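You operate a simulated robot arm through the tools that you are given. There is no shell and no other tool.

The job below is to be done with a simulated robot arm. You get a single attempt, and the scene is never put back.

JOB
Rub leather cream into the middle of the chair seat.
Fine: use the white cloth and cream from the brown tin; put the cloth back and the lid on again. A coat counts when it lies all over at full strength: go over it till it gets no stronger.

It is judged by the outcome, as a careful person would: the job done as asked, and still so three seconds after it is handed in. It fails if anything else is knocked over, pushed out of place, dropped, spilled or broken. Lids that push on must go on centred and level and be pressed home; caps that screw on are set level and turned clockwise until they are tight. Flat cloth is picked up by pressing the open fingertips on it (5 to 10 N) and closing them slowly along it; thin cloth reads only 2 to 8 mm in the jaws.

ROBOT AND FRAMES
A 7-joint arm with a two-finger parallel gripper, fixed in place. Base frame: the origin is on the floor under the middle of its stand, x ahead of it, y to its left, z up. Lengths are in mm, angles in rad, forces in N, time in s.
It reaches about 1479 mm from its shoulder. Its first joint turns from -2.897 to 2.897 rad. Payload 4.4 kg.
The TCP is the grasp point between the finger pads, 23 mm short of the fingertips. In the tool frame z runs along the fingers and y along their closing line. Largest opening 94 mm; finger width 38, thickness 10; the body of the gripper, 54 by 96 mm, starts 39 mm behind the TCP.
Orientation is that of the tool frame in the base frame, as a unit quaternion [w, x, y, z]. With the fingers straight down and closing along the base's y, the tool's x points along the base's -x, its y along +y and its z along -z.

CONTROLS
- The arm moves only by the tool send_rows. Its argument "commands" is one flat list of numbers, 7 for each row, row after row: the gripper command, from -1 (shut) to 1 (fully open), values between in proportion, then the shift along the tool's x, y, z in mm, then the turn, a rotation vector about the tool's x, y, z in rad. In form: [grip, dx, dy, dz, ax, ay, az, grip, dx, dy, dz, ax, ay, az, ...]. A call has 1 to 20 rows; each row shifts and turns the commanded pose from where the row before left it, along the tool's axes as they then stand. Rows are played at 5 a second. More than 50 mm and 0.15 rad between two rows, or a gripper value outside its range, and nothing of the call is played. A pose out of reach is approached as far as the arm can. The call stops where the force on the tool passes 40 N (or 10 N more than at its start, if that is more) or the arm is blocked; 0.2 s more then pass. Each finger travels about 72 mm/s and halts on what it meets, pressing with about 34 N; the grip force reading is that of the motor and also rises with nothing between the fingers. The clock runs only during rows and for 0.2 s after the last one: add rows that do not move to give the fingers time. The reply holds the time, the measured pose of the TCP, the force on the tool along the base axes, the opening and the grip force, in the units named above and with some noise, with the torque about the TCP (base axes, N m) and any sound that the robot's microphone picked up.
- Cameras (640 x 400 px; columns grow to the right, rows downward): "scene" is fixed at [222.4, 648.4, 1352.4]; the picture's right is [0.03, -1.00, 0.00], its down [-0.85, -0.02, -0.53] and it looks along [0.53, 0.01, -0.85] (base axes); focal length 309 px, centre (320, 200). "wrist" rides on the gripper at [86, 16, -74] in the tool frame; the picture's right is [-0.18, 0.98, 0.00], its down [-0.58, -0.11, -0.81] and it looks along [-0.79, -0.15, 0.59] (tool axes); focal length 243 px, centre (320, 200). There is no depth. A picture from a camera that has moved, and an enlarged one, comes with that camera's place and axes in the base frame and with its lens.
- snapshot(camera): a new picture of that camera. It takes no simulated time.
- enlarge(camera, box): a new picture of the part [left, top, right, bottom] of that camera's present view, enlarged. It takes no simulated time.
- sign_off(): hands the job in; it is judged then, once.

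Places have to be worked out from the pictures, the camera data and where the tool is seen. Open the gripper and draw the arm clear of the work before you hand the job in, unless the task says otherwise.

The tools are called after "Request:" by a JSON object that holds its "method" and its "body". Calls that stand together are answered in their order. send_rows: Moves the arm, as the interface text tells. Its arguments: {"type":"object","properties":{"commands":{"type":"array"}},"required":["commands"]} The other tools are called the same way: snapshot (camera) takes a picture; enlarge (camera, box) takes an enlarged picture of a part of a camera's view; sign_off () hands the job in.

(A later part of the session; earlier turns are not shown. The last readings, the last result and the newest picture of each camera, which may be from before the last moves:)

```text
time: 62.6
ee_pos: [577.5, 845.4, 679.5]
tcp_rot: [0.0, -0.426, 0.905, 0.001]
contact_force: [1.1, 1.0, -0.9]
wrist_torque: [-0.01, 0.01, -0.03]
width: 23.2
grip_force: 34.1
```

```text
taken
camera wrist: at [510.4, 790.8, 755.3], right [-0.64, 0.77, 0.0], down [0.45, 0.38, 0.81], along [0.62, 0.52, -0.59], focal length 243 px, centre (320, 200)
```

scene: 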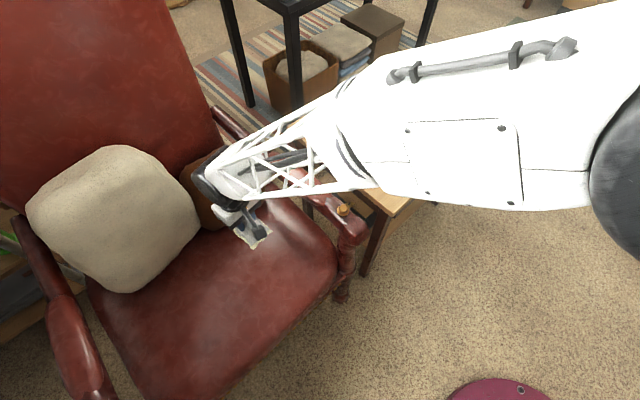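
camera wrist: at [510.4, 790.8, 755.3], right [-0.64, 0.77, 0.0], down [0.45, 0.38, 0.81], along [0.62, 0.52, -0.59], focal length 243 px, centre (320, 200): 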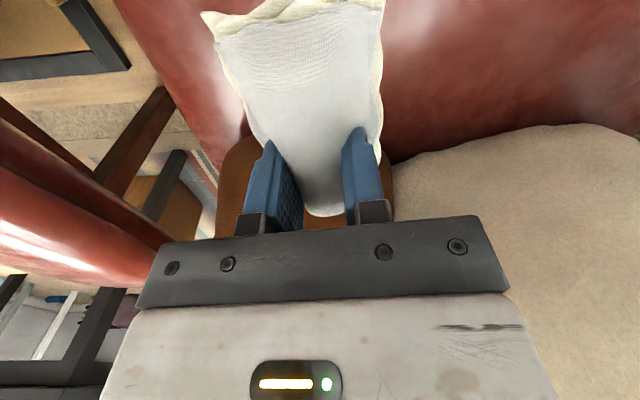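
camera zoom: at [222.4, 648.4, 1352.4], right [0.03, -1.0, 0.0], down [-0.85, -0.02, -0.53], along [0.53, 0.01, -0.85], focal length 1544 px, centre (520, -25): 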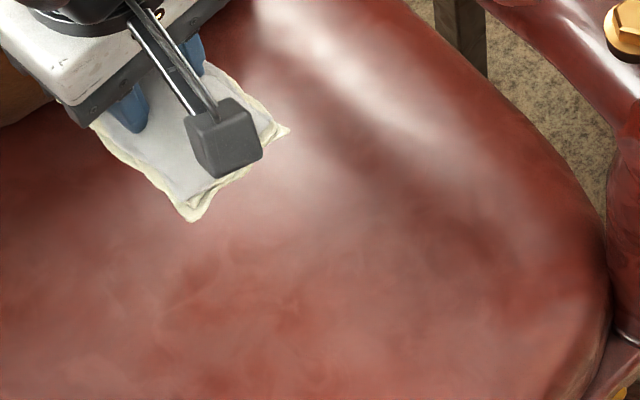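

The rubbed area may be slightly paler but far from clear, so strength seems to build slowly. I'll return and make many more passes over the same strip, then compare again.

Request:
{"method": "send_rows", "body": {"commands": [-1, -15, 20, 20, 0, 0, 0, -1, -15, 20, 20, 0, 0, 0, -1, -15, 20, 20, 0, 0, 0, -1, 0, 0, 35, 0, 0, 0, -1, 0, 0, 35, 0, 0, 0, -1, 0, 0, 12, 0, 0, 0, -1, 0, 0, 4, 0, 0, 0, -1, 0, 0, 2, 0, 0, 0, -1, 0, 0, 0, 0, 0, 0]}}

```text
time: 64.6
ee_pos: [559.8, 920.2, 532.3]
tcp_rot: [0.001, -0.427, 0.904, 0.001]
contact_force: [-1.6, -1.0, 10.4]
wrist_torque: [-0.26, 0.25, 0.01]
width: 23.1
grip_force: 34.1
```

Contact is 10 N at the near end of the strip. I'm making a full there-and-back pass.

Request:
{"method": "send_rows", "body": {"commands": [-1, 0, 20, 0, 0, 0, 0, -1, 0, 20, 0, 0, 0, 0, -1, 0, 20, 0, 0, 0, 0, -1, 0, 20, 0, 0, 0, 0, -1, 0, 20, 0, 0, 0, 0, -1, 0, 20, 0, 0, 0, 0, -1, 0, 20, 0, 0, 0, 0, -1, 0, -20, 0, 0, 0, 0, -1, 0, -20, 0, 0, 0, 0, -1, 0, -20, 0, 0, 0, 0, -1, 0, -20, 0, 0, 0, 0, -1, 0, -20, 0, 0, 0, 0, -1, 0, -20, 0, 0, 0, 0, -1, 0, -20, 0, 0, 0, 0]}}

Request:
{"method": "snapshot", "body": {"camera": "wrist"}}

```text
time: 67.6
ee_pos: [560.9, 920.4, 532.6]
tcp_rot: [0.0, -0.427, 0.904, 0.0]
contact_force: [-5.4, 4.6, 15.9]
wrist_torque: [0.1, 0.07, -0.02]
width: 22.9
grip_force: 34.3
```

```text
taken
camera wrist: at [494.7, 865.8, 608.4], right [-0.64, 0.77, 0.0], down [0.45, 0.38, 0.81], along [0.62, 0.52, -0.59], focal length 243 px, centre (320, 200)
```

wrist: 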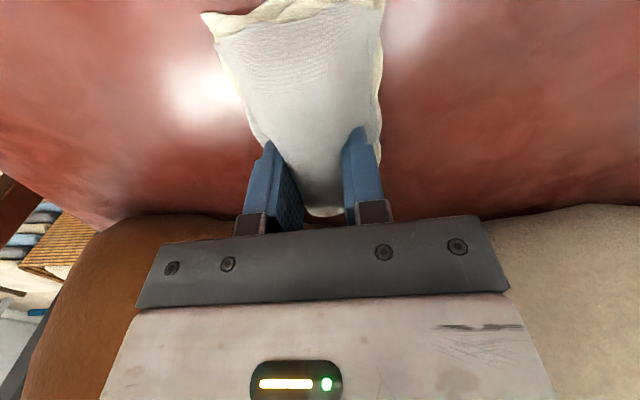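

This view is from the same spot as before, and the leather right of the cloth now looks richer and darker. I'll enlarge the same crop to confirm.

Request:
{"method": "enlarge", "body": {"camera": "wrist", "box": [380, 0, 640, 220]}}

Request:
{"method": "enlarge", "body": {"camera": "wrist", "box": [0, 0, 260, 220]}}

```text
1.82 times, centred on (510, 110) of wrist
camera zoom: at [494.7, 865.8, 608.4], right [-0.64, 0.77, 0.0], down [0.45, 0.38, 0.81], along [0.62, 0.52, -0.59], focal length 441 px, centre (-26, 364)
```

zoom: 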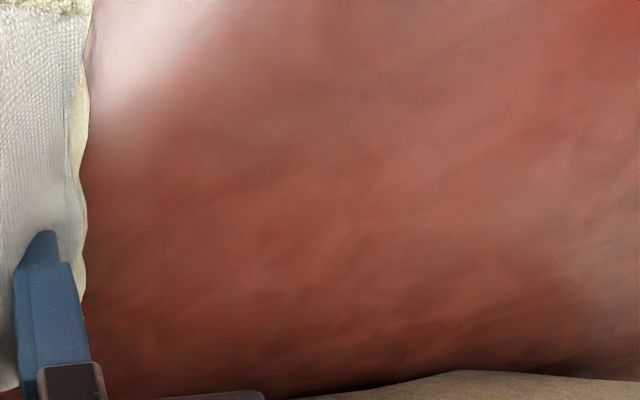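

```text
1.82 times, centred on (130, 110) of wrist
camera zoom: at [494.7, 865.8, 608.4], right [-0.64, 0.77, 0.0], down [0.45, 0.38, 0.81], along [0.62, 0.52, -0.59], focal length 441 px, centre (666, 364)
```

zoom: 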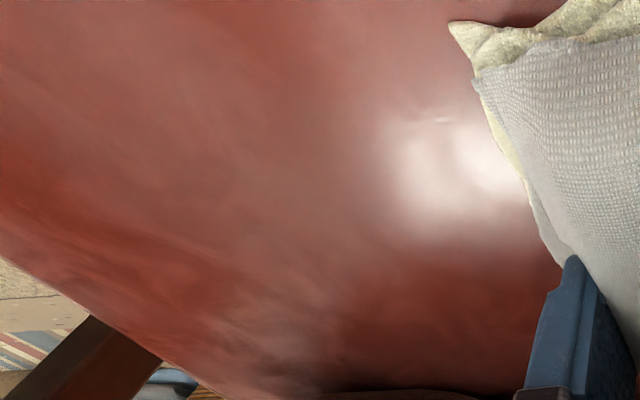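

The texture detail varies between views, so small crops aren't conclusive. I'll lift and move the arm well off toward the table so the scene camera sees the whole seat, where a coated band should show edges.

Request:
{"method": "send_rows", "body": {"commands": [-1, 0, 0, -40, 0, 0, 0, -1, 0, 0, -45, 0, 0, 0, -1, 0, 0, -45, 0, 0, 0, -1, 0, 0, -45, 0, 0, 0, -1, 0, 0, -45, 0, 0, 0, -1, 0, -30, -35, 0, 0, 0, -1, 0, -45, 0, 0, 0, 0, -1, 0, -45, 0, 0, 0, 0, -1, 0, -45, 0, 0, 0, 0, -1, 0, -45, 0, 0, 0, 0, -1, 0, -45, 0, 0, 0, 0, -1, 0, 0, 0, 0, 0, 0]}}

Request:
{"method": "snapshot", "body": {"camera": "scene"}}

Request:
{"method": "enlarge", "body": {"camera": "scene", "box": [80, 180, 360, 400]}}

```text
time: 70.2
ee_pos: [758.6, 756.4, 788.0]
tcp_rot: [0.0, -0.426, 0.905, 0.0]
contact_force: [-0.1, -0.2, -0.2]
wrist_torque: [-0.01, -0.04, 0.01]
width: 23.5
grip_force: 33.9
```

```text
taken
```

scene: 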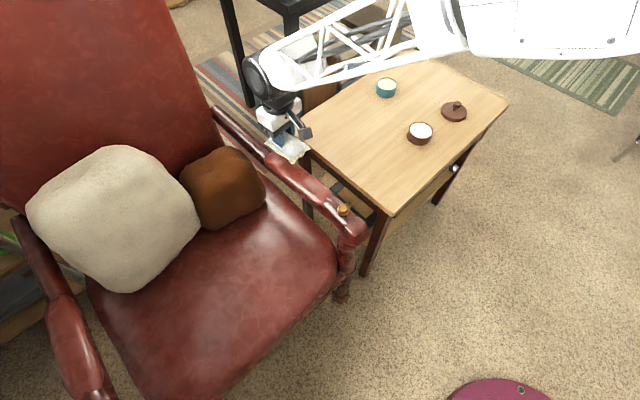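

```text
1.82 times, centred on (220, 290) of scene
camera zoom: at [222.4, 648.4, 1352.4], right [0.03, -1.0, 0.0], down [-0.85, -0.02, -0.53], along [0.53, 0.01, -0.85], focal length 561 px, centre (502, 36)
```

zoom: 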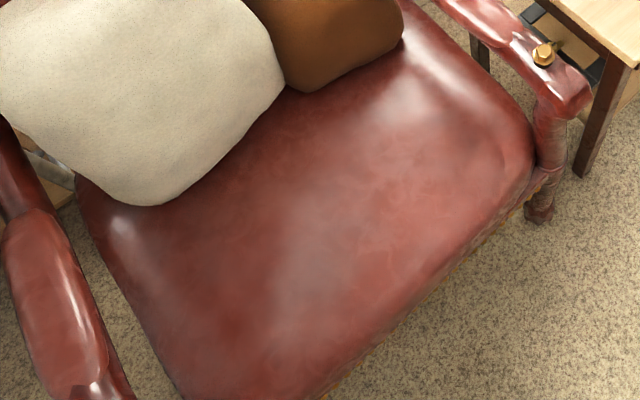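

The seat edge triangulates to about z 485, so contact at 494 is genuine, and I'm rubbing at the right place. I'll go back, make more passes, then hover over the middle, where the band's edges should show on both sides of the cloth.

Request:
{"method": "send_rows", "body": {"commands": [-1, 0, 45, 0, 0, 0, 0, -1, 0, 45, 0, 0, 0, 0, -1, 0, 45, 0, 0, 0, 0, -1, 0, 45, 0, 0, 0, 0, -1, 0, 45, 0, 0, 0, 0, -1, 0, 30, 35, 0, 0, 0, -1, 0, 0, 45, 0, 0, 0, -1, 0, 0, 45, 0, 0, 0, -1, 0, 0, 45, 0, 0, 0, -1, 0, 0, 45, 0, 0, 0, -1, 0, 0, 30, 0, 0, 0, -1, 0, 0, 8, 0, 0, 0, -1, 0, 0, 2, 0, 0, 0, -1, 0, 0, 0, 0, 0, 0]}}

```text
time: 73.2
ee_pos: [560.8, 922.6, 532.7]
tcp_rot: [0.0, -0.427, 0.904, 0.0]
contact_force: [-1.5, -1.6, 14.4]
wrist_torque: [-0.28, 0.25, 0.0]
width: 23.3
grip_force: 34.3
```

Contact is 14 N at the near end of the strip. I'm making one slower full pass over and back.

Request:
{"method": "send_rows", "body": {"commands": [-1, 0, 14, 0, 0, 0, 0, -1, 0, 14, 0, 0, 0, 0, -1, 0, 14, 0, 0, 0, 0, -1, 0, 14, 0, 0, 0, 0, -1, 0, 14, 0, 0, 0, 0, -1, 0, 14, 0, 0, 0, 0, -1, 0, 14, 0, 0, 0, 0, -1, 0, 14, 0, 0, 0, 0, -1, 0, 14, 0, 0, 0, 0, -1, 0, 14, 0, 0, 0, 0, -1, 0, -14, 0, 0, 0, 0, -1, 0, -14, 0, 0, 0, 0, -1, 0, -14, 0, 0, 0, 0, -1, 0, -14, 0, 0, 0, 0, -1, 0, -14, 0, 0, 0, 0, -1, 0, -14, 0, 0, 0, 0, -1, 0, -14, 0, 0, 0, 0, -1, 0, -14, 0, 0, 0, 0, -1, 0, -14, 0, 0, 0, 0, -1, 0, -14, 0, 0, 0, 0]}}

Request:
{"method": "send_rows", "body": {"commands": [-1, 0, 14, 0, 0, 0, 0, -1, 0, 14, 0, 0, 0, 0, -1, 0, 14, 0, 0, 0, 0, -1, 0, 14, 0, 0, 0, 0, -1, 0, 14, 0, 0, 0, 0, -1, 0, 0, -10, 0, 0, 0, -1, 0, 0, 0, 0, 0, 0]}}

Request:
{"method": "snapshot", "body": {"camera": "wrist"}}

```text
time: 77.4
ee_pos: [560.5, 920.2, 532.3]
tcp_rot: [0.0, -0.426, 0.905, 0.0]
contact_force: [-4.5, 3.1, 12.2]
wrist_torque: [0.09, 0.05, -0.05]
width: 23.1
grip_force: 33.6
```

```text
time: 79.0
ee_pos: [507.5, 964.3, 540.1]
tcp_rot: [-0.001, -0.427, 0.904, 0.0]
contact_force: [-0.5, 0.3, -0.5]
wrist_torque: [-0.03, 0.0, -0.02]
width: 23.2
grip_force: 33.8
```

```text
taken
camera wrist: at [439.6, 908.7, 616.1], right [-0.64, 0.77, 0.0], down [0.45, 0.38, 0.81], along [0.62, 0.52, -0.59], focal length 243 px, centre (320, 200)
```

wrist: 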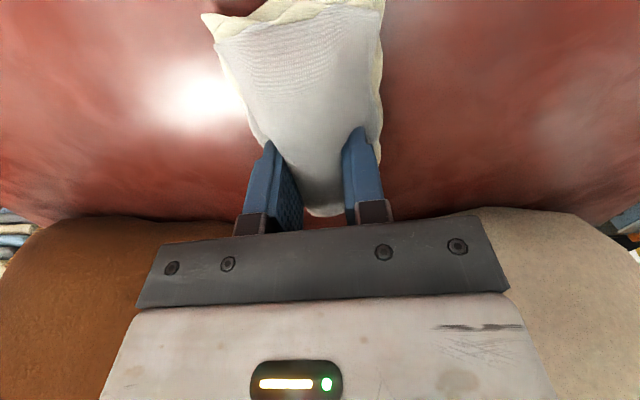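

I'll enlarge both sides here and look for band edges about 103 mm either side of the cloth's centre.

Request:
{"method": "enlarge", "body": {"camera": "wrist", "box": [0, 0, 320, 230]}}

Request:
{"method": "enlarge", "body": {"camera": "wrist", "box": [320, 0, 640, 230]}}

```text
1.74 times, centred on (160, 115) of wrist
camera zoom: at [439.6, 908.7, 616.1], right [-0.64, 0.77, 0.0], down [0.45, 0.38, 0.81], along [0.62, 0.52, -0.59], focal length 422 px, centre (598, 348)
```

zoom: 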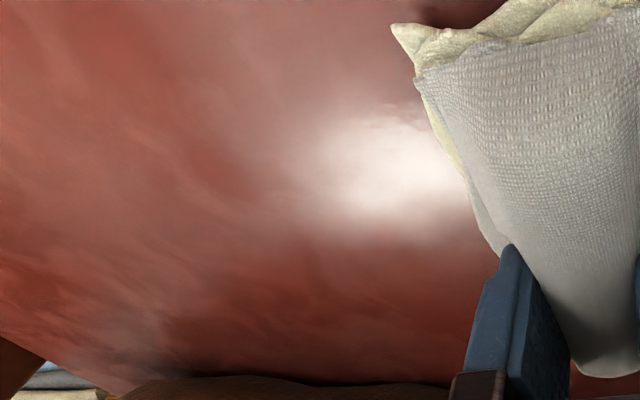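

```text
1.74 times, centred on (480, 115) of wrist
camera zoom: at [439.6, 908.7, 616.1], right [-0.64, 0.77, 0.0], down [0.45, 0.38, 0.81], along [0.62, 0.52, -0.59], focal length 422 px, centre (42, 348)
```

zoom: 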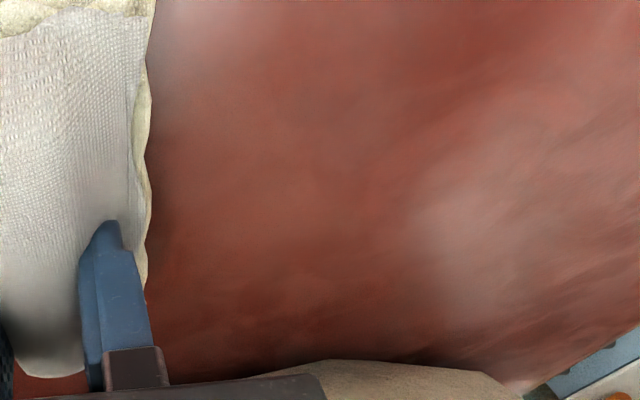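

A coat does show: beside the cloth's front corner there is a ragged edge in the reflection, at about 41 mm in front of the centre line, with hazier leather behind it. So the band works. Next I'll extend it toward the front by working a strip 40 mm nearer the chair front.

Request:
{"method": "send_rows", "body": {"commands": [-1, 20, 0, 0, 0, 0, 0, -1, 20, 0, 0, 0, 0, 0, -1, 0, 0, 6, 0, 0, 0, -1, 0, 0, 2, 0, 0, 0, -1, 0, 0, 0, 0, 0, 0]}}

Request:
{"method": "snapshot", "body": {"camera": "wrist"}}

```text
time: 80.2
ee_pos: [480.8, 934.4, 534.3]
tcp_rot: [0.0, -0.427, 0.904, 0.001]
contact_force: [-0.6, 0.3, -1.5]
wrist_torque: [-0.03, -0.02, -0.02]
width: 23.2
grip_force: 34.0
```

```text
taken
camera wrist: at [413.9, 879.4, 609.9], right [-0.64, 0.77, 0.0], down [0.45, 0.38, 0.81], along [0.62, 0.52, -0.59], focal length 243 px, centre (320, 200)
```

wrist: 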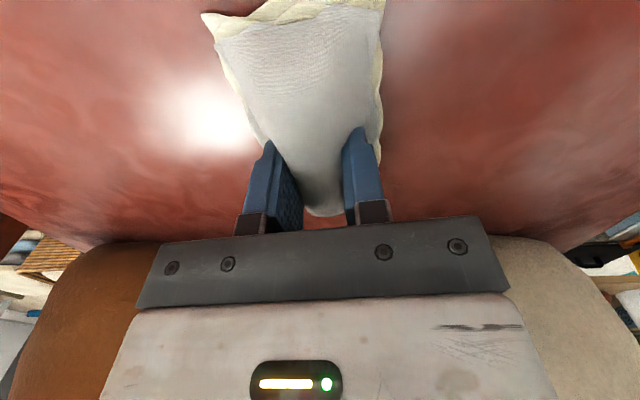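

I'll enlarge the reflection to see how the coat's edge looks from here before rubbing this strip.

Request:
{"method": "enlarge", "body": {"camera": "wrist", "box": [0, 0, 320, 230]}}

Request:
{"method": "enlarge", "body": {"camera": "wrist", "box": [120, 30, 280, 170]}}

```text
1.74 times, centred on (160, 115) of wrist
camera zoom: at [413.9, 879.4, 609.9], right [-0.64, 0.77, 0.0], down [0.45, 0.38, 0.81], along [0.62, 0.52, -0.59], focal length 422 px, centre (598, 348)
```

zoom: 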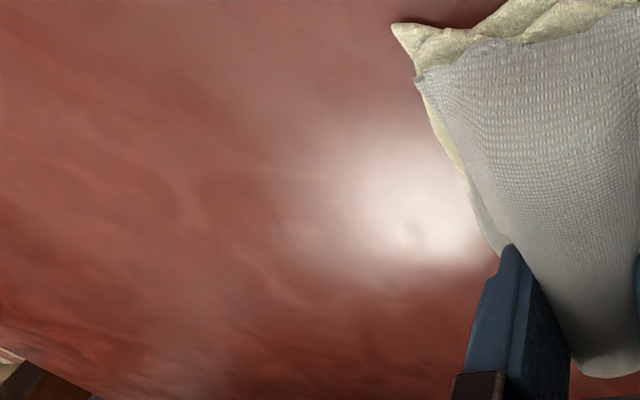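

```text
2.86 times, centred on (200, 100) of wrist
camera zoom: at [413.9, 879.4, 609.9], right [-0.64, 0.77, 0.0], down [0.45, 0.38, 0.81], along [0.62, 0.52, -0.59], focal length 693 px, centre (663, 486)
```

zoom: 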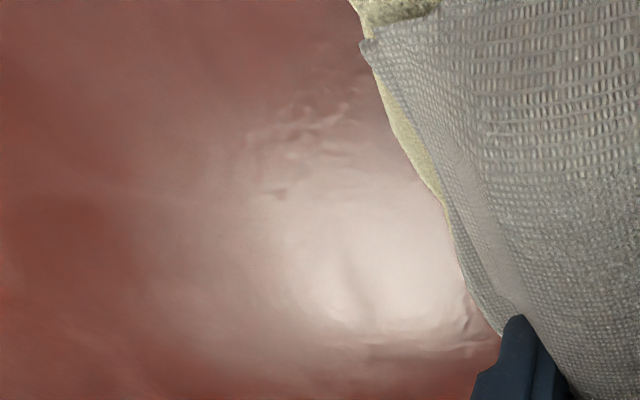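

The fine detail in the reflection isn't reliable. I'll rub this more forward strip now, pressing to about 15 N, and then compare again.

Request:
{"method": "send_rows", "body": {"commands": [-1, 0, 0, 1.5, 0, 0, 0, -1, 0, 0, 1.5, 0, 0, 0, -1, 0, 0, 0, 0, 0, 0]}}

```text
time: 81.0
ee_pos: [481.5, 933.4, 532.4]
tcp_rot: [0.001, -0.427, 0.904, 0.001]
contact_force: [-3.3, -6.6, 22.1]
wrist_torque: [-0.39, 0.28, 0.0]
width: 23.1
grip_force: 33.8
```

Now 22 N with well-centred contact. I'm stroking across this strip: out, back across, and to the middle.

Request:
{"method": "send_rows", "body": {"commands": [-1, 0, 14, -0.3, 0, 0, 0, -1, 0, 14, 0, 0, 0, 0, -1, 0, 14, 0, 0, 0, 0, -1, 0, 14, 0, 0, 0, 0, -1, 0, 14, 0, 0, 0, 0, -1, 0, -14, 0, 0, 0, 0, -1, 0, -14, 0, 0, 0, 0, -1, 0, -14, 0, 0, 0, 0, -1, 0, -14, 0, 0, 0, 0, -1, 0, -14, 0, 0, 0, 0, -1, 0, -14, 0, 0, 0, 0, -1, 0, -14, 0, 0, 0, 0, -1, 0, -14, 0, 0, 0, 0, -1, 0, -14, 0, 0, 0, 0, -1, 0, -14, 0, 0, 0, 0]}}

Request:
{"method": "snapshot", "body": {"camera": "wrist"}}

```text
time: 84.2
ee_pos: [535.6, 889.6, 533.1]
tcp_rot: [0.001, -0.427, 0.904, 0.001]
contact_force: [-10.7, 10.4, 34.2]
wrist_torque: [0.16, 0.2, -0.12]
width: 23.0
grip_force: 33.7
```

```text
taken
camera wrist: at [467.6, 834.2, 608.1], right [-0.64, 0.77, 0.0], down [0.45, 0.38, 0.81], along [0.62, 0.52, -0.59], focal length 243 px, centre (320, 200)
```

wrist: 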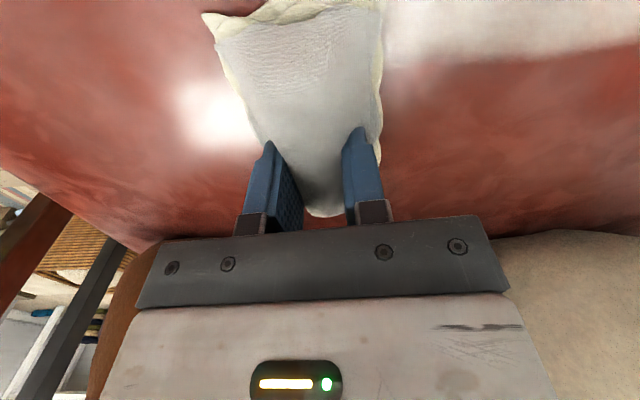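

A clear cream-coloured band has now appeared in front of the cloth, its rear edge at about 65 mm forward of my centre line. So the area that takes the coat is further forward than I'd been rubbing. I'll lift and look at it from both cameras.

Request:
{"method": "send_rows", "body": {"commands": [-1, 0, 0, -30, 0, 0, 0, -1, 0, 0, -40, 0, 0, 0, -1, 0, -30, -35, 0, 0, 0, -1, 0, -35, -30, 0, 0, 0, -1, 0, -35, -30, 0, 0, 0, -1, 0, 0, 0, 0, 0, 0]}}

Request:
{"method": "snapshot", "body": {"camera": "wrist"}}

Request:
{"method": "snapshot", "body": {"camera": "scene"}}

```text
time: 85.6
ee_pos: [613.6, 826.5, 699.0]
tcp_rot: [0.0, -0.426, 0.905, 0.0]
contact_force: [0.4, 0.1, -0.1]
wrist_torque: [-0.01, -0.05, 0.01]
width: 22.9
grip_force: 33.6
```

```text
taken
camera wrist: at [546.3, 771.0, 774.1], right [-0.64, 0.77, 0.0], down [0.45, 0.38, 0.81], along [0.62, 0.52, -0.59], focal length 243 px, centre (320, 200)
```

wrist: 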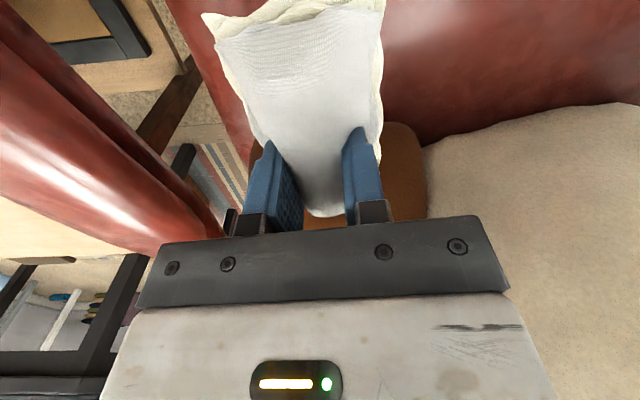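

```text
taken
```

scene: 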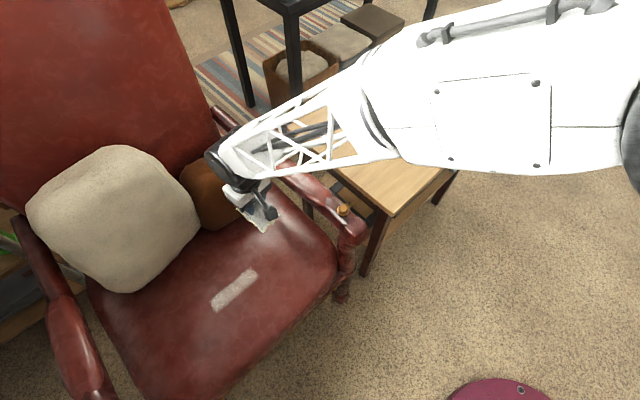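

The coat is clearly visible now as a strip near scene pixel (235, 290). I'll enlarge it to measure where it lies.

Request:
{"method": "enlarge", "body": {"camera": "scene", "box": [180, 240, 290, 330]}}

Request:
{"method": "enlarge", "body": {"camera": "scene", "box": [80, 180, 360, 400]}}

```text
4.44 times, centred on (235, 285) of scene
camera zoom: at [222.4, 648.4, 1352.4], right [0.03, -1.0, 0.0], down [-0.85, -0.02, -0.53], along [0.53, 0.01, -0.85], focal length 1372 px, centre (698, -178)
```

zoom: 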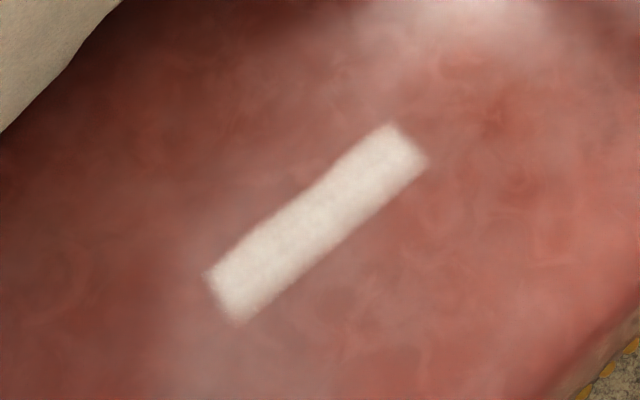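

```text
1.82 times, centred on (220, 290) of scene
camera zoom: at [222.4, 648.4, 1352.4], right [0.03, -1.0, 0.0], down [-0.85, -0.02, -0.53], along [0.53, 0.01, -0.85], focal length 561 px, centre (502, 36)
```

zoom: 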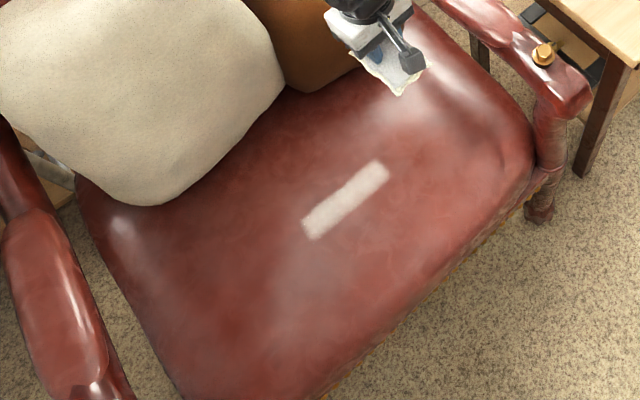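

The strip spans about 141 mm sideways, less than my sweep, so it is clipped to the seat's middle area. Its rear edge is ~67 mm forward of my old centre, and by symmetry the area's centre is near (428, 853). I'll work forward in overlapping strips, beginning 75 mm forward of the old centre.

Request:
{"method": "send_rows", "body": {"commands": [-1, 35, 0, 0, 0, 0, 0, -1, 0, 33, 0, 0, 0, 0, -1, 0, 33, 0, 0, 0, 0, -1, 0, 34, 0, 0, 0, 0, -1, 0, 0, 40, 0, 0, 0, -1, 0, 0, 40, 0, 0, 0, -1, 0, 0, 40, 0, 0, 0, -1, 0, 0, 30, 0, 0, 0, -1, 0, 0, 8, 0, 0, 0, -1, 0, 0, 0, 0, 0, 0]}}

Request:
{"method": "snapshot", "body": {"camera": "wrist"}}

```text
time: 87.8
ee_pos: [512.8, 861.3, 536.7]
tcp_rot: [-0.001, -0.426, 0.905, 0.0]
contact_force: [-0.6, 0.0, -1.1]
wrist_torque: [0.06, -0.02, 0.02]
width: 23.3
grip_force: 34.1
```

```text
taken
camera wrist: at [446.3, 806.7, 613.4], right [-0.64, 0.77, 0.0], down [0.45, 0.38, 0.81], along [0.62, 0.52, -0.59], focal length 243 px, centre (320, 200)
```

wrist: 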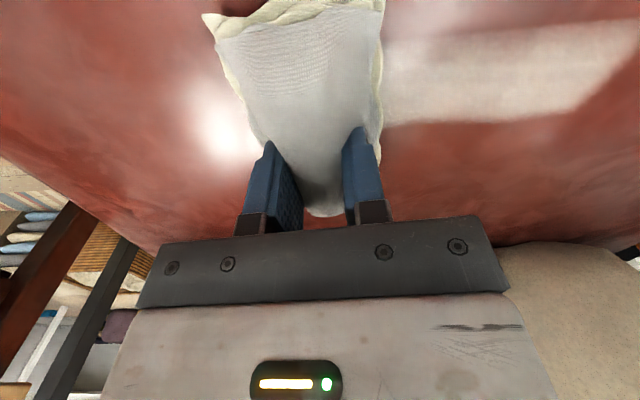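

The existing strip is visible to the right. I'll lower to contact at this new position.

Request:
{"method": "send_rows", "body": {"commands": [-1, 0, 0, 2, 0, 0, 0, -1, 0, 0, 2, 0, 0, 0, -1, 0, 0, 1, 0, 0, 0, -1, 0, 0, 0, 0, 0, 0]}}

```text
time: 88.8
ee_pos: [512.9, 861.3, 532.4]
tcp_rot: [0.001, -0.426, 0.905, 0.0]
contact_force: [0.5, 0.4, 1.9]
wrist_torque: [0.09, -0.07, 0.01]
width: 23.3
grip_force: 33.9
```

Only 1.9 N, and the torque indicates the rear end of the cloth is touching first, so the seat starts to fall away toward the front. I'll press 1.5 mm more and check how the contact centre shifts.

Request:
{"method": "send_rows", "body": {"commands": [-1, 0, 0, 1, 0, 0, 0, -1, 0, 0, 0.5, 0, 0, 0, -1, 0, 0, 0, 0, 0, 0]}}

```text
time: 89.6
ee_pos: [513.5, 862.2, 532.5]
tcp_rot: [0.001, -0.426, 0.905, 0.001]
contact_force: [0.7, -3.4, 14.2]
wrist_torque: [-0.22, 0.06, 0.07]
width: 23.2
grip_force: 33.7
```

Now 14 N with the contact centred under the cloth. I'm stroking across and back over this strip.

Request:
{"method": "send_rows", "body": {"commands": [-1, 0, 12, 0, 0, 0, 0, -1, 0, 12, 0, 0, 0, 0, -1, 0, 12, 0, 0, 0, 0, -1, 0, 12, 0, 0, 0, 0, -1, 0, 12, 0, 0, 0, 0, -1, 0, 12, 0, 0, 0, 0, -1, 0, 12, 0, 0, 0, 0, -1, 0, 12, 0, 0, 0, 0, -1, 0, 12, 0, 0, 0, 0, -1, 0, 12, 0, 0, 0, 0, -1, 0, 0, 0, 0, 0, 0]}}

Request:
{"method": "snapshot", "body": {"camera": "wrist"}}

```text
time: 92.0
ee_pos: [419.2, 937.6, 532.9]
tcp_rot: [0.001, -0.427, 0.904, 0.0]
contact_force: [6.4, -5.1, 23.3]
wrist_torque: [0.07, -0.2, 0.0]
width: 23.2
grip_force: 34.4
```

```text
taken
camera wrist: at [353.2, 883.5, 608.3], right [-0.64, 0.77, 0.0], down [0.45, 0.38, 0.81], along [0.62, 0.52, -0.59], focal length 243 px, centre (320, 200)
```

wrist: 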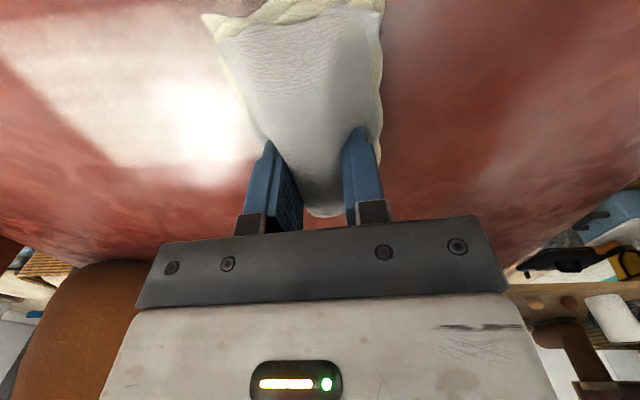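

The coat is clear on the left, with a distinct straight rear edge and side edge of the treated area. I'll stroke back across the same strip.

Request:
{"method": "send_rows", "body": {"commands": [-1, 0, -12, -0.3, 0, 0, 0, -1, 0, -12, 0, 0, 0, 0, -1, 0, -12, 0, 0, 0, 0, -1, 0, -12, 0, 0, 0, 0, -1, 0, -12, 0, 0, 0, 0, -1, 0, -12, 0, 0, 0, 0, -1, 0, -12, 0, 0, 0, 0, -1, 0, -12, 0, 0, 0, 0, -1, 0, -12, 0, 0, 0, 0, -1, 0, -12, 0, 0, 0, 0, -1, 0, 0, 0, 0, 0, 0]}}

Request:
{"method": "snapshot", "body": {"camera": "wrist"}}

```text
time: 94.4
ee_pos: [512.4, 861.9, 533.0]
tcp_rot: [0.0, -0.426, 0.905, 0.0]
contact_force: [-4.9, 3.6, 12.3]
wrist_torque: [0.0, 0.1, -0.07]
width: 22.9
grip_force: 34.1
```

```text
taken
camera wrist: at [445.8, 807.2, 608.5], right [-0.64, 0.77, 0.0], down [0.45, 0.38, 0.81], along [0.62, 0.52, -0.59], focal length 243 px, centre (320, 200)
```

wrist: 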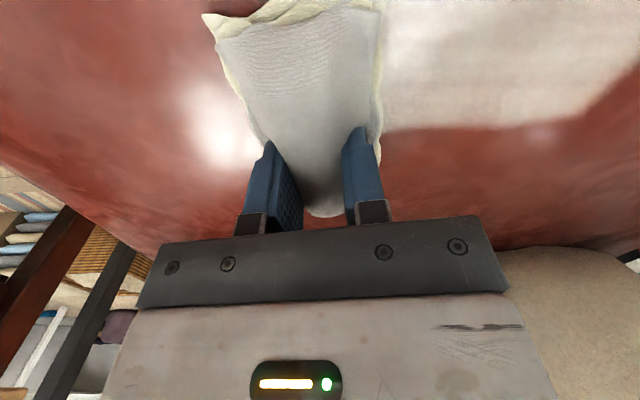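

The coat is building strongly. I'll slide 33 mm further forward to the next strip and check contact.

Request:
{"method": "send_rows", "body": {"commands": [-1, 11, 0, 0, 0, 0, 0, -1, 11, 0, 0.3, 0, 0, 0, -1, 11, 0, 0.3, 0, 0, 0, -1, 0, 0, 0, 0, 0, 0]}}

```text
time: 95.4
ee_pos: [493.5, 836.1, 532.5]
tcp_rot: [0.001, -0.427, 0.904, 0.0]
contact_force: [7.0, 7.5, 23.7]
wrist_torque: [-0.19, 0.07, 0.03]
width: 23.2
grip_force: 34.1
```

Contact is 24 N here. I'm stroking across and back over this strip.

Request:
{"method": "send_rows", "body": {"commands": [-1, 0, 12, -0.4, 0, 0, 0, -1, 0, 12, 0, 0, 0, 0, -1, 0, 12, 0, 0, 0, 0, -1, 0, 12, 0, 0, 0, 0, -1, 0, 12, 0, 0, 0, 0, -1, 0, 12, 0, 0, 0, 0, -1, 0, 12, 0, 0, 0, 0, -1, 0, 12, 0, 0, 0, 0, -1, 0, 12, 0, 0, 0, 0, -1, 0, 12, 0, 0, 0, 0, -1, 0, -12, 0, 0, 0, 0, -1, 0, -12, 0, 0, 0, 0, -1, 0, -12, 0, 0, 0, 0, -1, 0, -12, 0, 0, 0, 0, -1, 0, -12, 0, 0, 0, 0, -1, 0, -12, 0, 0, 0, 0, -1, 0, -12, 0, 0, 0, 0, -1, 0, -12, 0, 0, 0, 0, -1, 0, -12, 0, 0, 0, 0, -1, 0, -12, 0, 0, 0, 0]}}

Request:
{"method": "snapshot", "body": {"camera": "wrist"}}

```text
time: 99.6
ee_pos: [493.7, 837.2, 533.2]
tcp_rot: [-0.001, -0.426, 0.905, 0.001]
contact_force: [-7.6, 7.6, 24.6]
wrist_torque: [0.05, 0.2, -0.04]
width: 23.2
grip_force: 34.2
```

```text
taken
camera wrist: at [425.3, 782.8, 608.2], right [-0.64, 0.77, 0.0], down [0.45, 0.38, 0.81], along [0.62, 0.52, -0.59], focal length 243 px, centre (320, 200)
```

wrist: 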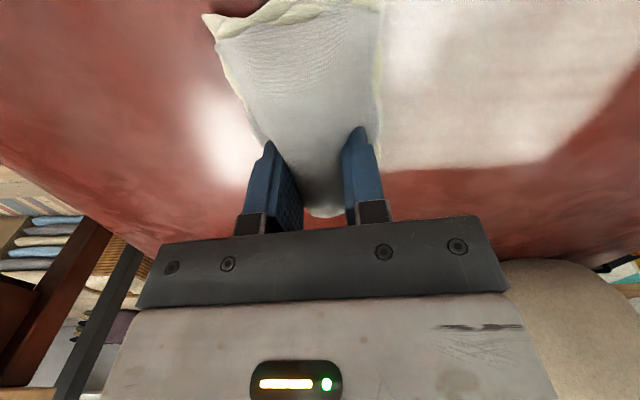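

The coat looks whiter and stronger now. I'll move another 33 mm forward for the next strip.

Request:
{"method": "send_rows", "body": {"commands": [-1, 11, 0, 0, 0, 0, 0, -1, 11, 0, 0, 0, 0, 0, -1, 11, 0, 0, 0, 0, 0, -1, 0, 0, 0, 0, 0, 0]}}

```text
time: 100.6
ee_pos: [472.4, 811.3, 532.6]
tcp_rot: [0.0, -0.427, 0.904, 0.001]
contact_force: [4.8, 2.9, 14.3]
wrist_torque: [0.02, -0.15, 0.02]
width: 23.0
grip_force: 34.4
```

Contact is 14 N and centred. I'm stroking across and back again.

Request:
{"method": "send_rows", "body": {"commands": [-1, 0, 12, 0.2, 0, 0, 0, -1, 0, 12, 0, 0, 0, 0, -1, 0, 12, 0, 0, 0, 0, -1, 0, 12, 0, 0, 0, 0, -1, 0, 12, 0, 0, 0, 0, -1, 0, 12, 0, 0, 0, 0, -1, 0, 12, 0, 0, 0, 0, -1, 0, 12, 0, 0, 0, 0, -1, 0, 12, 0, 0, 0, 0, -1, 0, 12, 0, 0, 0, 0, -1, 0, -12, 0, 0, 0, 0, -1, 0, -12, 0, 0, 0, 0, -1, 0, -12, 0, 0, 0, 0, -1, 0, -12, 0, 0, 0, 0, -1, 0, -12, 0, 0, 0, 0, -1, 0, -12, 0, 0, 0, 0, -1, 0, -12, 0, 0, 0, 0, -1, 0, -12, 0, 0, 0, 0, -1, 0, -12, 0, 0, 0, 0, -1, 0, -12, 0, 0, 0, 0]}}

Request:
{"method": "snapshot", "body": {"camera": "wrist"}}

```text
time: 104.8
ee_pos: [472.0, 810.5, 532.0]
tcp_rot: [0.0, -0.426, 0.905, -0.001]
contact_force: [-6.3, 6.6, 23.6]
wrist_torque: [0.22, 0.01, 0.04]
width: 23.0
grip_force: 34.3
```

```text
taken
camera wrist: at [405.0, 755.7, 608.2], right [-0.64, 0.77, 0.0], down [0.45, 0.38, 0.81], along [0.62, 0.52, -0.59], focal length 243 px, centre (320, 200)
```

wrist: 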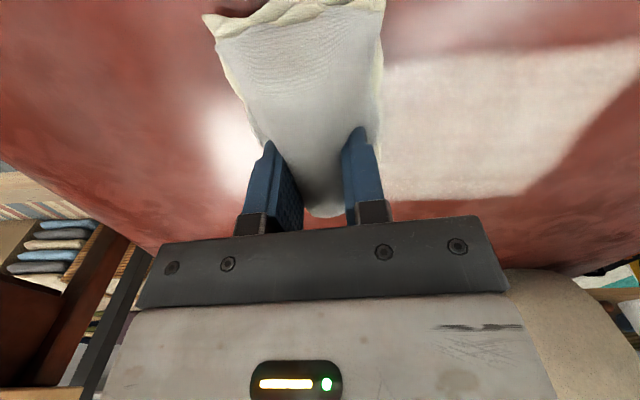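

The front edge of the treated area is now visible too. It measures about 141 × 102 mm and I have covered all of it. I'll lift and check the uniformity from the scene camera.

Request:
{"method": "send_rows", "body": {"commands": [-1, 0, 0, -30, 0, 0, 0, -1, 0, 0, -40, 0, 0, 0, -1, 0, -30, -35, 0, 0, 0, -1, 0, -35, -30, 0, 0, 0, -1, 0, -35, -30, 0, 0, 0, -1, 0, 0, 0, 0, 0, 0]}}

Request:
{"method": "enlarge", "body": {"camera": "scene", "box": [190, 240, 300, 330]}}

Request:
{"method": "snapshot", "body": {"camera": "scene"}}

Request:
{"method": "snapshot", "body": {"camera": "wrist"}}

```text
time: 106.2
ee_pos: [548.5, 748.7, 697.9]
tcp_rot: [0.0, -0.426, 0.905, -0.001]
contact_force: [-0.5, 0.2, -0.9]
wrist_torque: [-0.01, -0.01, -0.01]
width: 23.2
grip_force: 33.7
```

```text
4.44 times, centred on (245, 285) of scene
camera zoom: at [222.4, 648.4, 1352.4], right [0.03, -1.0, 0.0], down [-0.85, -0.02, -0.53], along [0.53, 0.01, -0.85], focal length 1372 px, centre (653, -178)
```

zoom: 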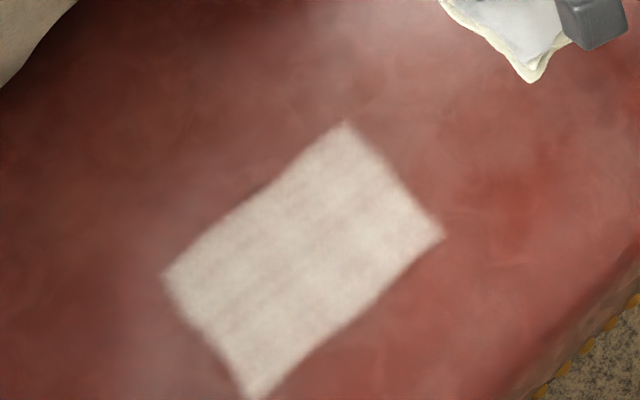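

```text
taken
```

scene: 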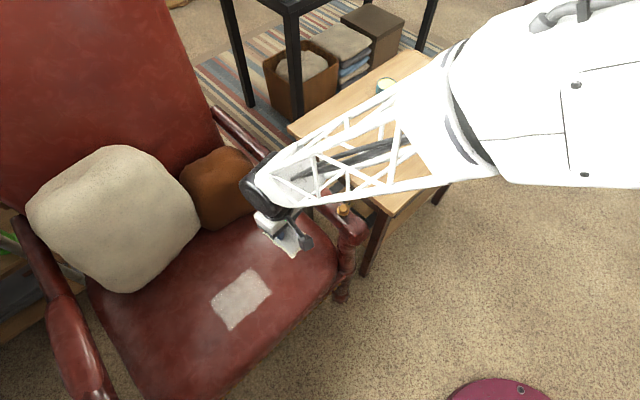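

```text
taken
camera wrist: at [481.6, 693.0, 773.4], right [-0.64, 0.77, 0.0], down [0.45, 0.38, 0.81], along [0.62, 0.52, -0.59], focal length 243 px, centre (320, 200)
```

wrist: 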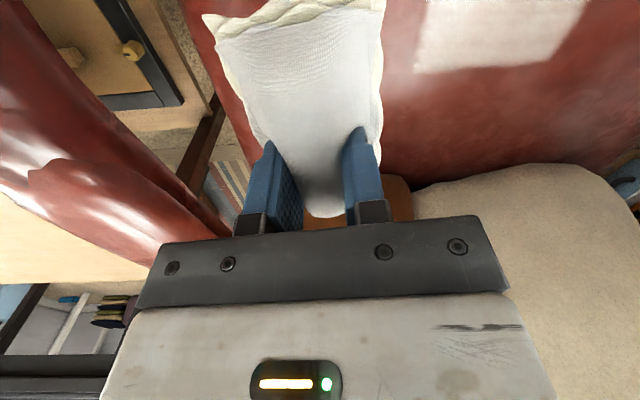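

The coat fills a clean rectangle in the middle of the seat, with only faint streaks. I'll go back and make another round of passes over it at intermediate offsets to see whether it still gets stronger.

Request:
{"method": "send_rows", "body": {"commands": [-1, 0, 35, 0, 0, 0, 0, -1, 0, 35, 0, 0, 0, 0, -1, -15, 30, 0, 0, 0, 0, -1, 0, 0, 40, 0, 0, 0, -1, 0, 0, 40, 0, 0, 0, -1, 0, 0, 40, 0, 0, 0, -1, 0, 0, 35, 0, 0, 0, -1, 0, 0, 6, 0, 0, 0, -1, 0, 0, 2, 0, 0, 0, -1, 0, 0, 1, 0, 0, 0, -1, 0, 0, 0, 0, 0, 0]}}

```text
time: 108.6
ee_pos: [480.3, 824.1, 533.6]
tcp_rot: [0.001, -0.427, 0.904, 0.001]
contact_force: [-0.8, -2.7, 10.5]
wrist_torque: [-0.16, 0.1, -0.02]
width: 23.1
grip_force: 33.5
```

Contact is 10.5 N at the mid-depth of the patch. I'm making a full pass across and back.

Request:
{"method": "send_rows", "body": {"commands": [-1, 0, 12, 0.3, 0, 0, 0, -1, 0, 12, 0, 0, 0, 0, -1, 0, 12, 0, 0, 0, 0, -1, 0, 12, 0, 0, 0, 0, -1, 0, 12, 0, 0, 0, 0, -1, 0, 12, 0, 0, 0, 0, -1, 0, 12, 0, 0, 0, 0, -1, 0, 12, 0, 0, 0, 0, -1, 0, 12, 0, 0, 0, 0, -1, 0, 12, 0, 0, 0, 0, -1, 0, -12, 0, 0, 0, 0, -1, 0, -12, 0, 0, 0, 0, -1, 0, -12, 0, 0, 0, 0, -1, 0, -12, 0, 0, 0, 0, -1, 0, -12, 0, 0, 0, 0, -1, 0, -12, 0, 0, 0, 0, -1, 0, -12, 0, 0, 0, 0, -1, 0, -12, 0, 0, 0, 0, -1, 0, -12, 0, 0, 0, 0, -1, 0, -12, 0, 0, 0, 0]}}

Request:
{"method": "snapshot", "body": {"camera": "wrist"}}

```text
time: 112.8
ee_pos: [483.5, 823.9, 532.9]
tcp_rot: [0.001, -0.426, 0.905, 0.0]
contact_force: [-3.2, 4.5, 10.7]
wrist_torque: [-0.16, 0.29, -0.16]
width: 23.1
grip_force: 33.8
```

```text
taken
camera wrist: at [415.3, 768.6, 608.4], right [-0.64, 0.77, 0.0], down [0.45, 0.38, 0.81], along [0.62, 0.52, -0.59], focal length 243 px, centre (320, 200)
```

wrist: 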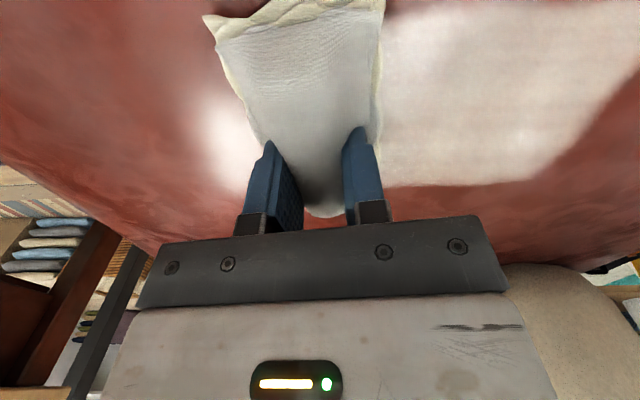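

It's whiter still. I'll shift 25 mm toward the rear and pass again.

Request:
{"method": "send_rows", "body": {"commands": [-1, -12, 0, 0, 0, 0, 0, -1, -13, 0, 0, 0, 0, 0, -1, 0, 13, 0, 0, 0, 0, -1, 0, 13, 0, 0, 0, 0, -1, 0, 13, 0, 0, 0, 0, -1, 0, 13, 0, 0, 0, 0, -1, 0, 13, 0, 0, 0, 0, -1, 0, 13, 0, 0, 0, 0, -1, 0, 13, 0, 0, 0, 0, -1, 0, 14, 0, 0, 0, 0, -1, 0, 15, 0, 0, 0, 0, -1, 0, -15, 0, 0, 0, 0, -1, 0, -15, 0, 0, 0, 0, -1, 0, -15, 0, 0, 0, 0, -1, 0, -15, 0, 0, 0, 0, -1, 0, -15, 0, 0, 0, 0, -1, 0, -15, 0, 0, 0, 0, -1, 0, -15, 0, 0, 0, 0, -1, 0, -15, 0, 0, 0, 0]}}

Request:
{"method": "snapshot", "body": {"camera": "wrist"}}

```text
time: 116.8
ee_pos: [496.1, 842.8, 534.0]
tcp_rot: [0.001, -0.427, 0.904, 0.001]
contact_force: [-3.9, 4.7, 11.3]
wrist_torque: [-0.07, 0.17, -0.07]
width: 23.2
grip_force: 34.2
```

```text
taken
camera wrist: at [429.6, 787.3, 608.5], right [-0.64, 0.77, 0.0], down [0.45, 0.38, 0.81], along [0.62, 0.52, -0.59], focal length 243 px, centre (320, 200)
```

wrist: 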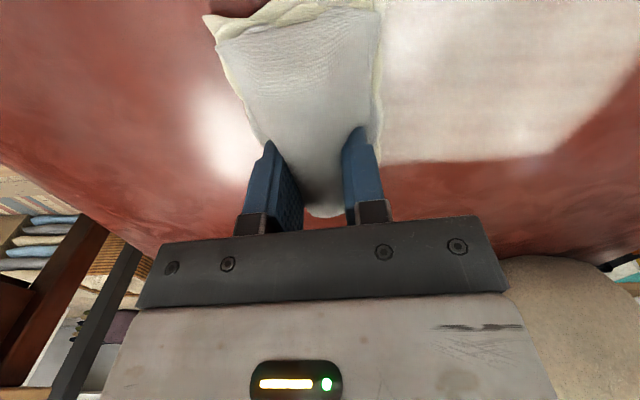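

Stronger again. Another pass 25 mm further back will reinforce the rear part.

Request:
{"method": "send_rows", "body": {"commands": [-1, -12, 0, 0.2, 0, 0, 0, -1, -13, 0, 0, 0, 0, 0, -1, 0, 13, 0, 0, 0, 0, -1, 0, 13, 0, 0, 0, 0, -1, 0, 13, 0, 0, 0, 0, -1, 0, 13, 0, 0, 0, 0, -1, 0, 13, 0, 0, 0, 0, -1, 0, 13, 0, 0, 0, 0, -1, 0, 13, 0, 0, 0, 0, -1, 0, 14, 0, 0, 0, 0, -1, 0, 15, 0, 0, 0, 0, -1, 0, -15, 0, 0, 0, 0, -1, 0, -15, 0, 0, 0, 0, -1, 0, -15, 0, 0, 0, 0, -1, 0, -15, 0, 0, 0, 0, -1, 0, -15, 0, 0, 0, 0, -1, 0, -15, 0, 0, 0, 0, -1, 0, -15, 0, 0, 0, 0, -1, 0, -15, 0, 0, 0, 0]}}

Request:
{"method": "send_rows", "body": {"commands": [-1, 15, 0, 0, 0, 0, 0, -1, 15, 0, 0, 0, 0, 0, -1, 15, 0, 0, 0, 0, 0, -1, 15, 0, 0, 0, 0, 0, -1, 12, 0, 0, 0, 0, 0, -1, 0, 0, 0, 0, 0, 0]}}

Request:
{"method": "snapshot", "body": {"camera": "wrist"}}

```text
time: 120.8
ee_pos: [513.2, 861.1, 531.8]
tcp_rot: [-0.001, -0.426, 0.905, 0.0]
contact_force: [-7.8, 6.9, 20.5]
wrist_torque: [0.04, 0.26, -0.08]
width: 23.2
grip_force: 34.0
```

```text
time: 122.1
ee_pos: [467.3, 807.6, 532.2]
tcp_rot: [0.001, -0.428, 0.904, 0.001]
contact_force: [0.0, -0.9, 6.6]
wrist_torque: [-0.13, 0.09, 0.05]
width: 23.1
grip_force: 33.8
stopped in row 6: the force on the tool passed its limit at 42 N (the readings are from after the stop); the commanded pose is now the measured one
```

```text
taken
camera wrist: at [400.2, 752.1, 608.3], right [-0.64, 0.77, 0.0], down [0.45, 0.38, 0.81], along [0.62, 0.52, -0.59], focal length 243 px, centre (320, 200)
```

wrist: 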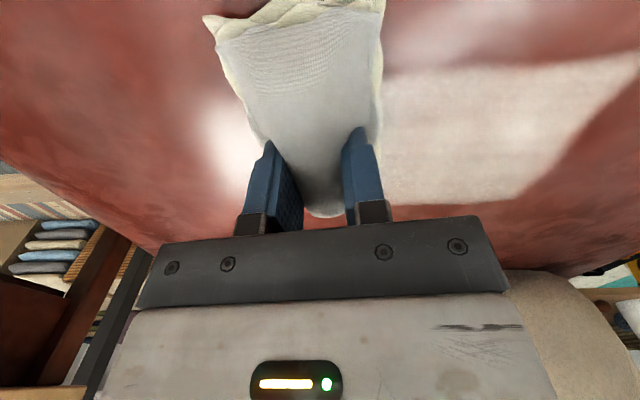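

The forward slide peaked at 42 N and stopped harmlessly; contact is now 6.6 N at the front strip. I'll make a pass here over and back with slight extra pressure.

Request:
{"method": "send_rows", "body": {"commands": [-1, 0, 13, 0.4, 0, 0, 0, -1, 0, 13, 0, 0, 0, 0, -1, 0, 13, 0, 0, 0, 0, -1, 0, 13, 0, 0, 0, 0, -1, 0, 13, 0, 0, 0, 0, -1, 0, 13, 0, 0, 0, 0, -1, 0, 13, 0, 0, 0, 0, -1, 0, 14, 0, 0, 0, 0, -1, 0, 15, 0, 0, 0, 0, -1, 0, -15, 0, 0, 0, 0, -1, 0, -15, 0, 0, 0, 0, -1, 0, -15, 0, 0, 0, 0, -1, 0, -15, 0, 0, 0, 0, -1, 0, -15, 0, 0, 0, 0, -1, 0, -15, 0, 0, 0, 0, -1, 0, -15, 0, 0, 0, 0, -1, 0, -15, 0, 0, 0, 0]}}

Request:
{"method": "snapshot", "body": {"camera": "wrist"}}

```text
time: 125.7
ee_pos: [466.6, 806.9, 531.7]
tcp_rot: [0.001, -0.426, 0.905, 0.0]
contact_force: [-6.3, 5.8, 20.6]
wrist_torque: [0.12, 0.07, -0.06]
width: 22.7
grip_force: 33.8
```

```text
taken
camera wrist: at [399.9, 751.8, 608.2], right [-0.64, 0.77, 0.0], down [0.45, 0.38, 0.81], along [0.62, 0.52, -0.59], focal length 243 px, centre (320, 200)
```

wrist: 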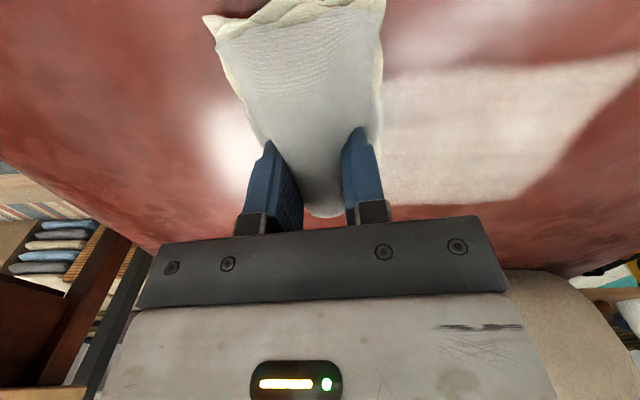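

I'll lift away and take the same scene crop as before, to compare strength and uniformity.

Request:
{"method": "send_rows", "body": {"commands": [-1, 0, 0, -30, 0, 0, 0, -1, 0, 0, -40, 0, 0, 0, -1, 0, -30, -35, 0, 0, 0, -1, 0, -35, -30, 0, 0, 0, -1, 0, -35, -30, 0, 0, 0, -1, 0, 0, 0, 0, 0, 0]}}

Request:
{"method": "enlarge", "body": {"camera": "scene", "box": [190, 240, 300, 330]}}

Request:
{"method": "snapshot", "body": {"camera": "wrist"}}

```text
time: 127.1
ee_pos: [542.6, 743.4, 695.5]
tcp_rot: [0.001, -0.427, 0.904, 0.0]
contact_force: [-0.3, -0.3, -0.7]
wrist_torque: [0.03, 0.03, 0.01]
width: 23.1
grip_force: 33.5
```

```text
4.44 times, centred on (245, 285) of scene
camera zoom: at [222.4, 648.4, 1352.4], right [0.03, -1.0, 0.0], down [-0.85, -0.02, -0.53], along [0.53, 0.01, -0.85], focal length 1372 px, centre (653, -178)
```

zoom: 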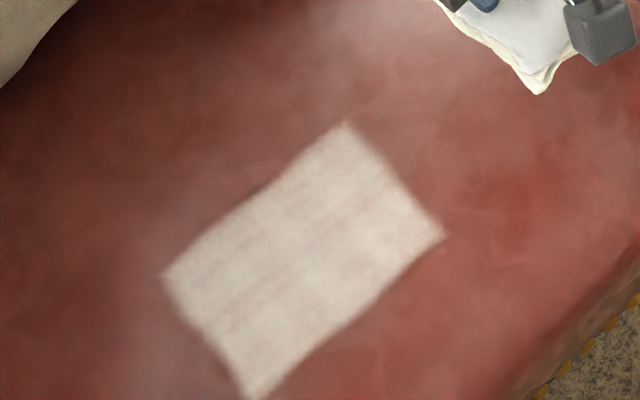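

```text
taken
camera wrist: at [475.6, 688.7, 772.0], right [-0.64, 0.77, 0.0], down [0.45, 0.38, 0.81], along [0.62, 0.52, -0.59], focal length 243 px, centre (320, 200)
```

wrist: 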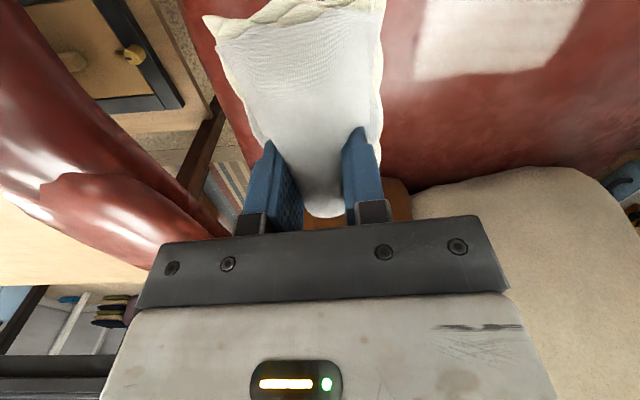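

The patch looks much the same as before this round, which suggests it is near saturation, though the cloth might also be running low. I'll zoom in closer on the patch, including its lower corner.

Request:
{"method": "enlarge", "body": {"camera": "scene", "box": [205, 260, 281, 332]}}

Request:
{"method": "enlarge", "body": {"camera": "wrist", "box": [380, 0, 600, 110]}}

Request:
{"method": "enlarge", "body": {"camera": "wrist", "box": [180, 0, 420, 220]}}

```text
5.56 times, centred on (243, 296) of scene
camera zoom: at [222.4, 648.4, 1352.4], right [0.03, -1.0, 0.0], down [-0.85, -0.02, -0.53], along [0.53, 0.01, -0.85], focal length 1715 px, centre (748, -333)
```

zoom: 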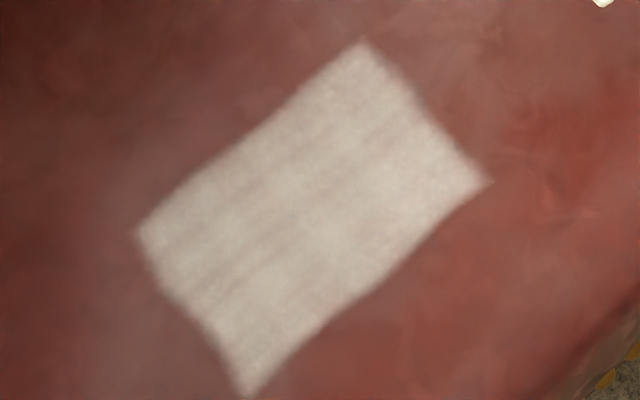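

```text
2.91 times, centred on (490, 55) of wrist
camera zoom: at [475.6, 688.7, 772.0], right [-0.64, 0.77, 0.0], down [0.45, 0.38, 0.81], along [0.62, 0.52, -0.59], focal length 706 px, centre (-174, 622)
```

zoom: 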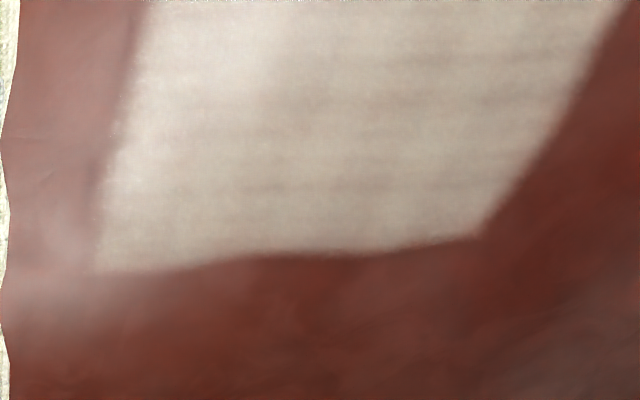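

```text
1.82 times, centred on (300, 110) of wrist
camera zoom: at [475.6, 688.7, 772.0], right [-0.64, 0.77, 0.0], down [0.45, 0.38, 0.81], along [0.62, 0.52, -0.59], focal length 441 px, centre (356, 364)
```

zoom: 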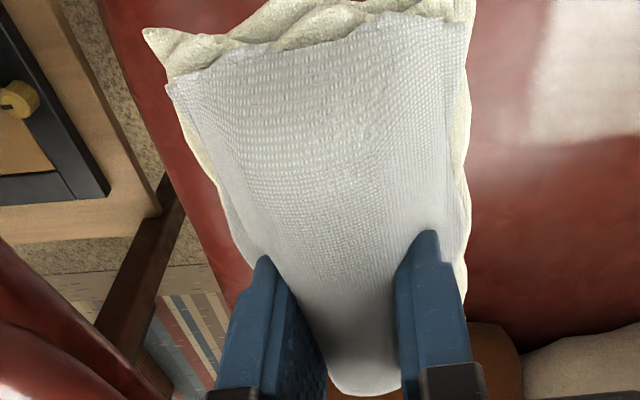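

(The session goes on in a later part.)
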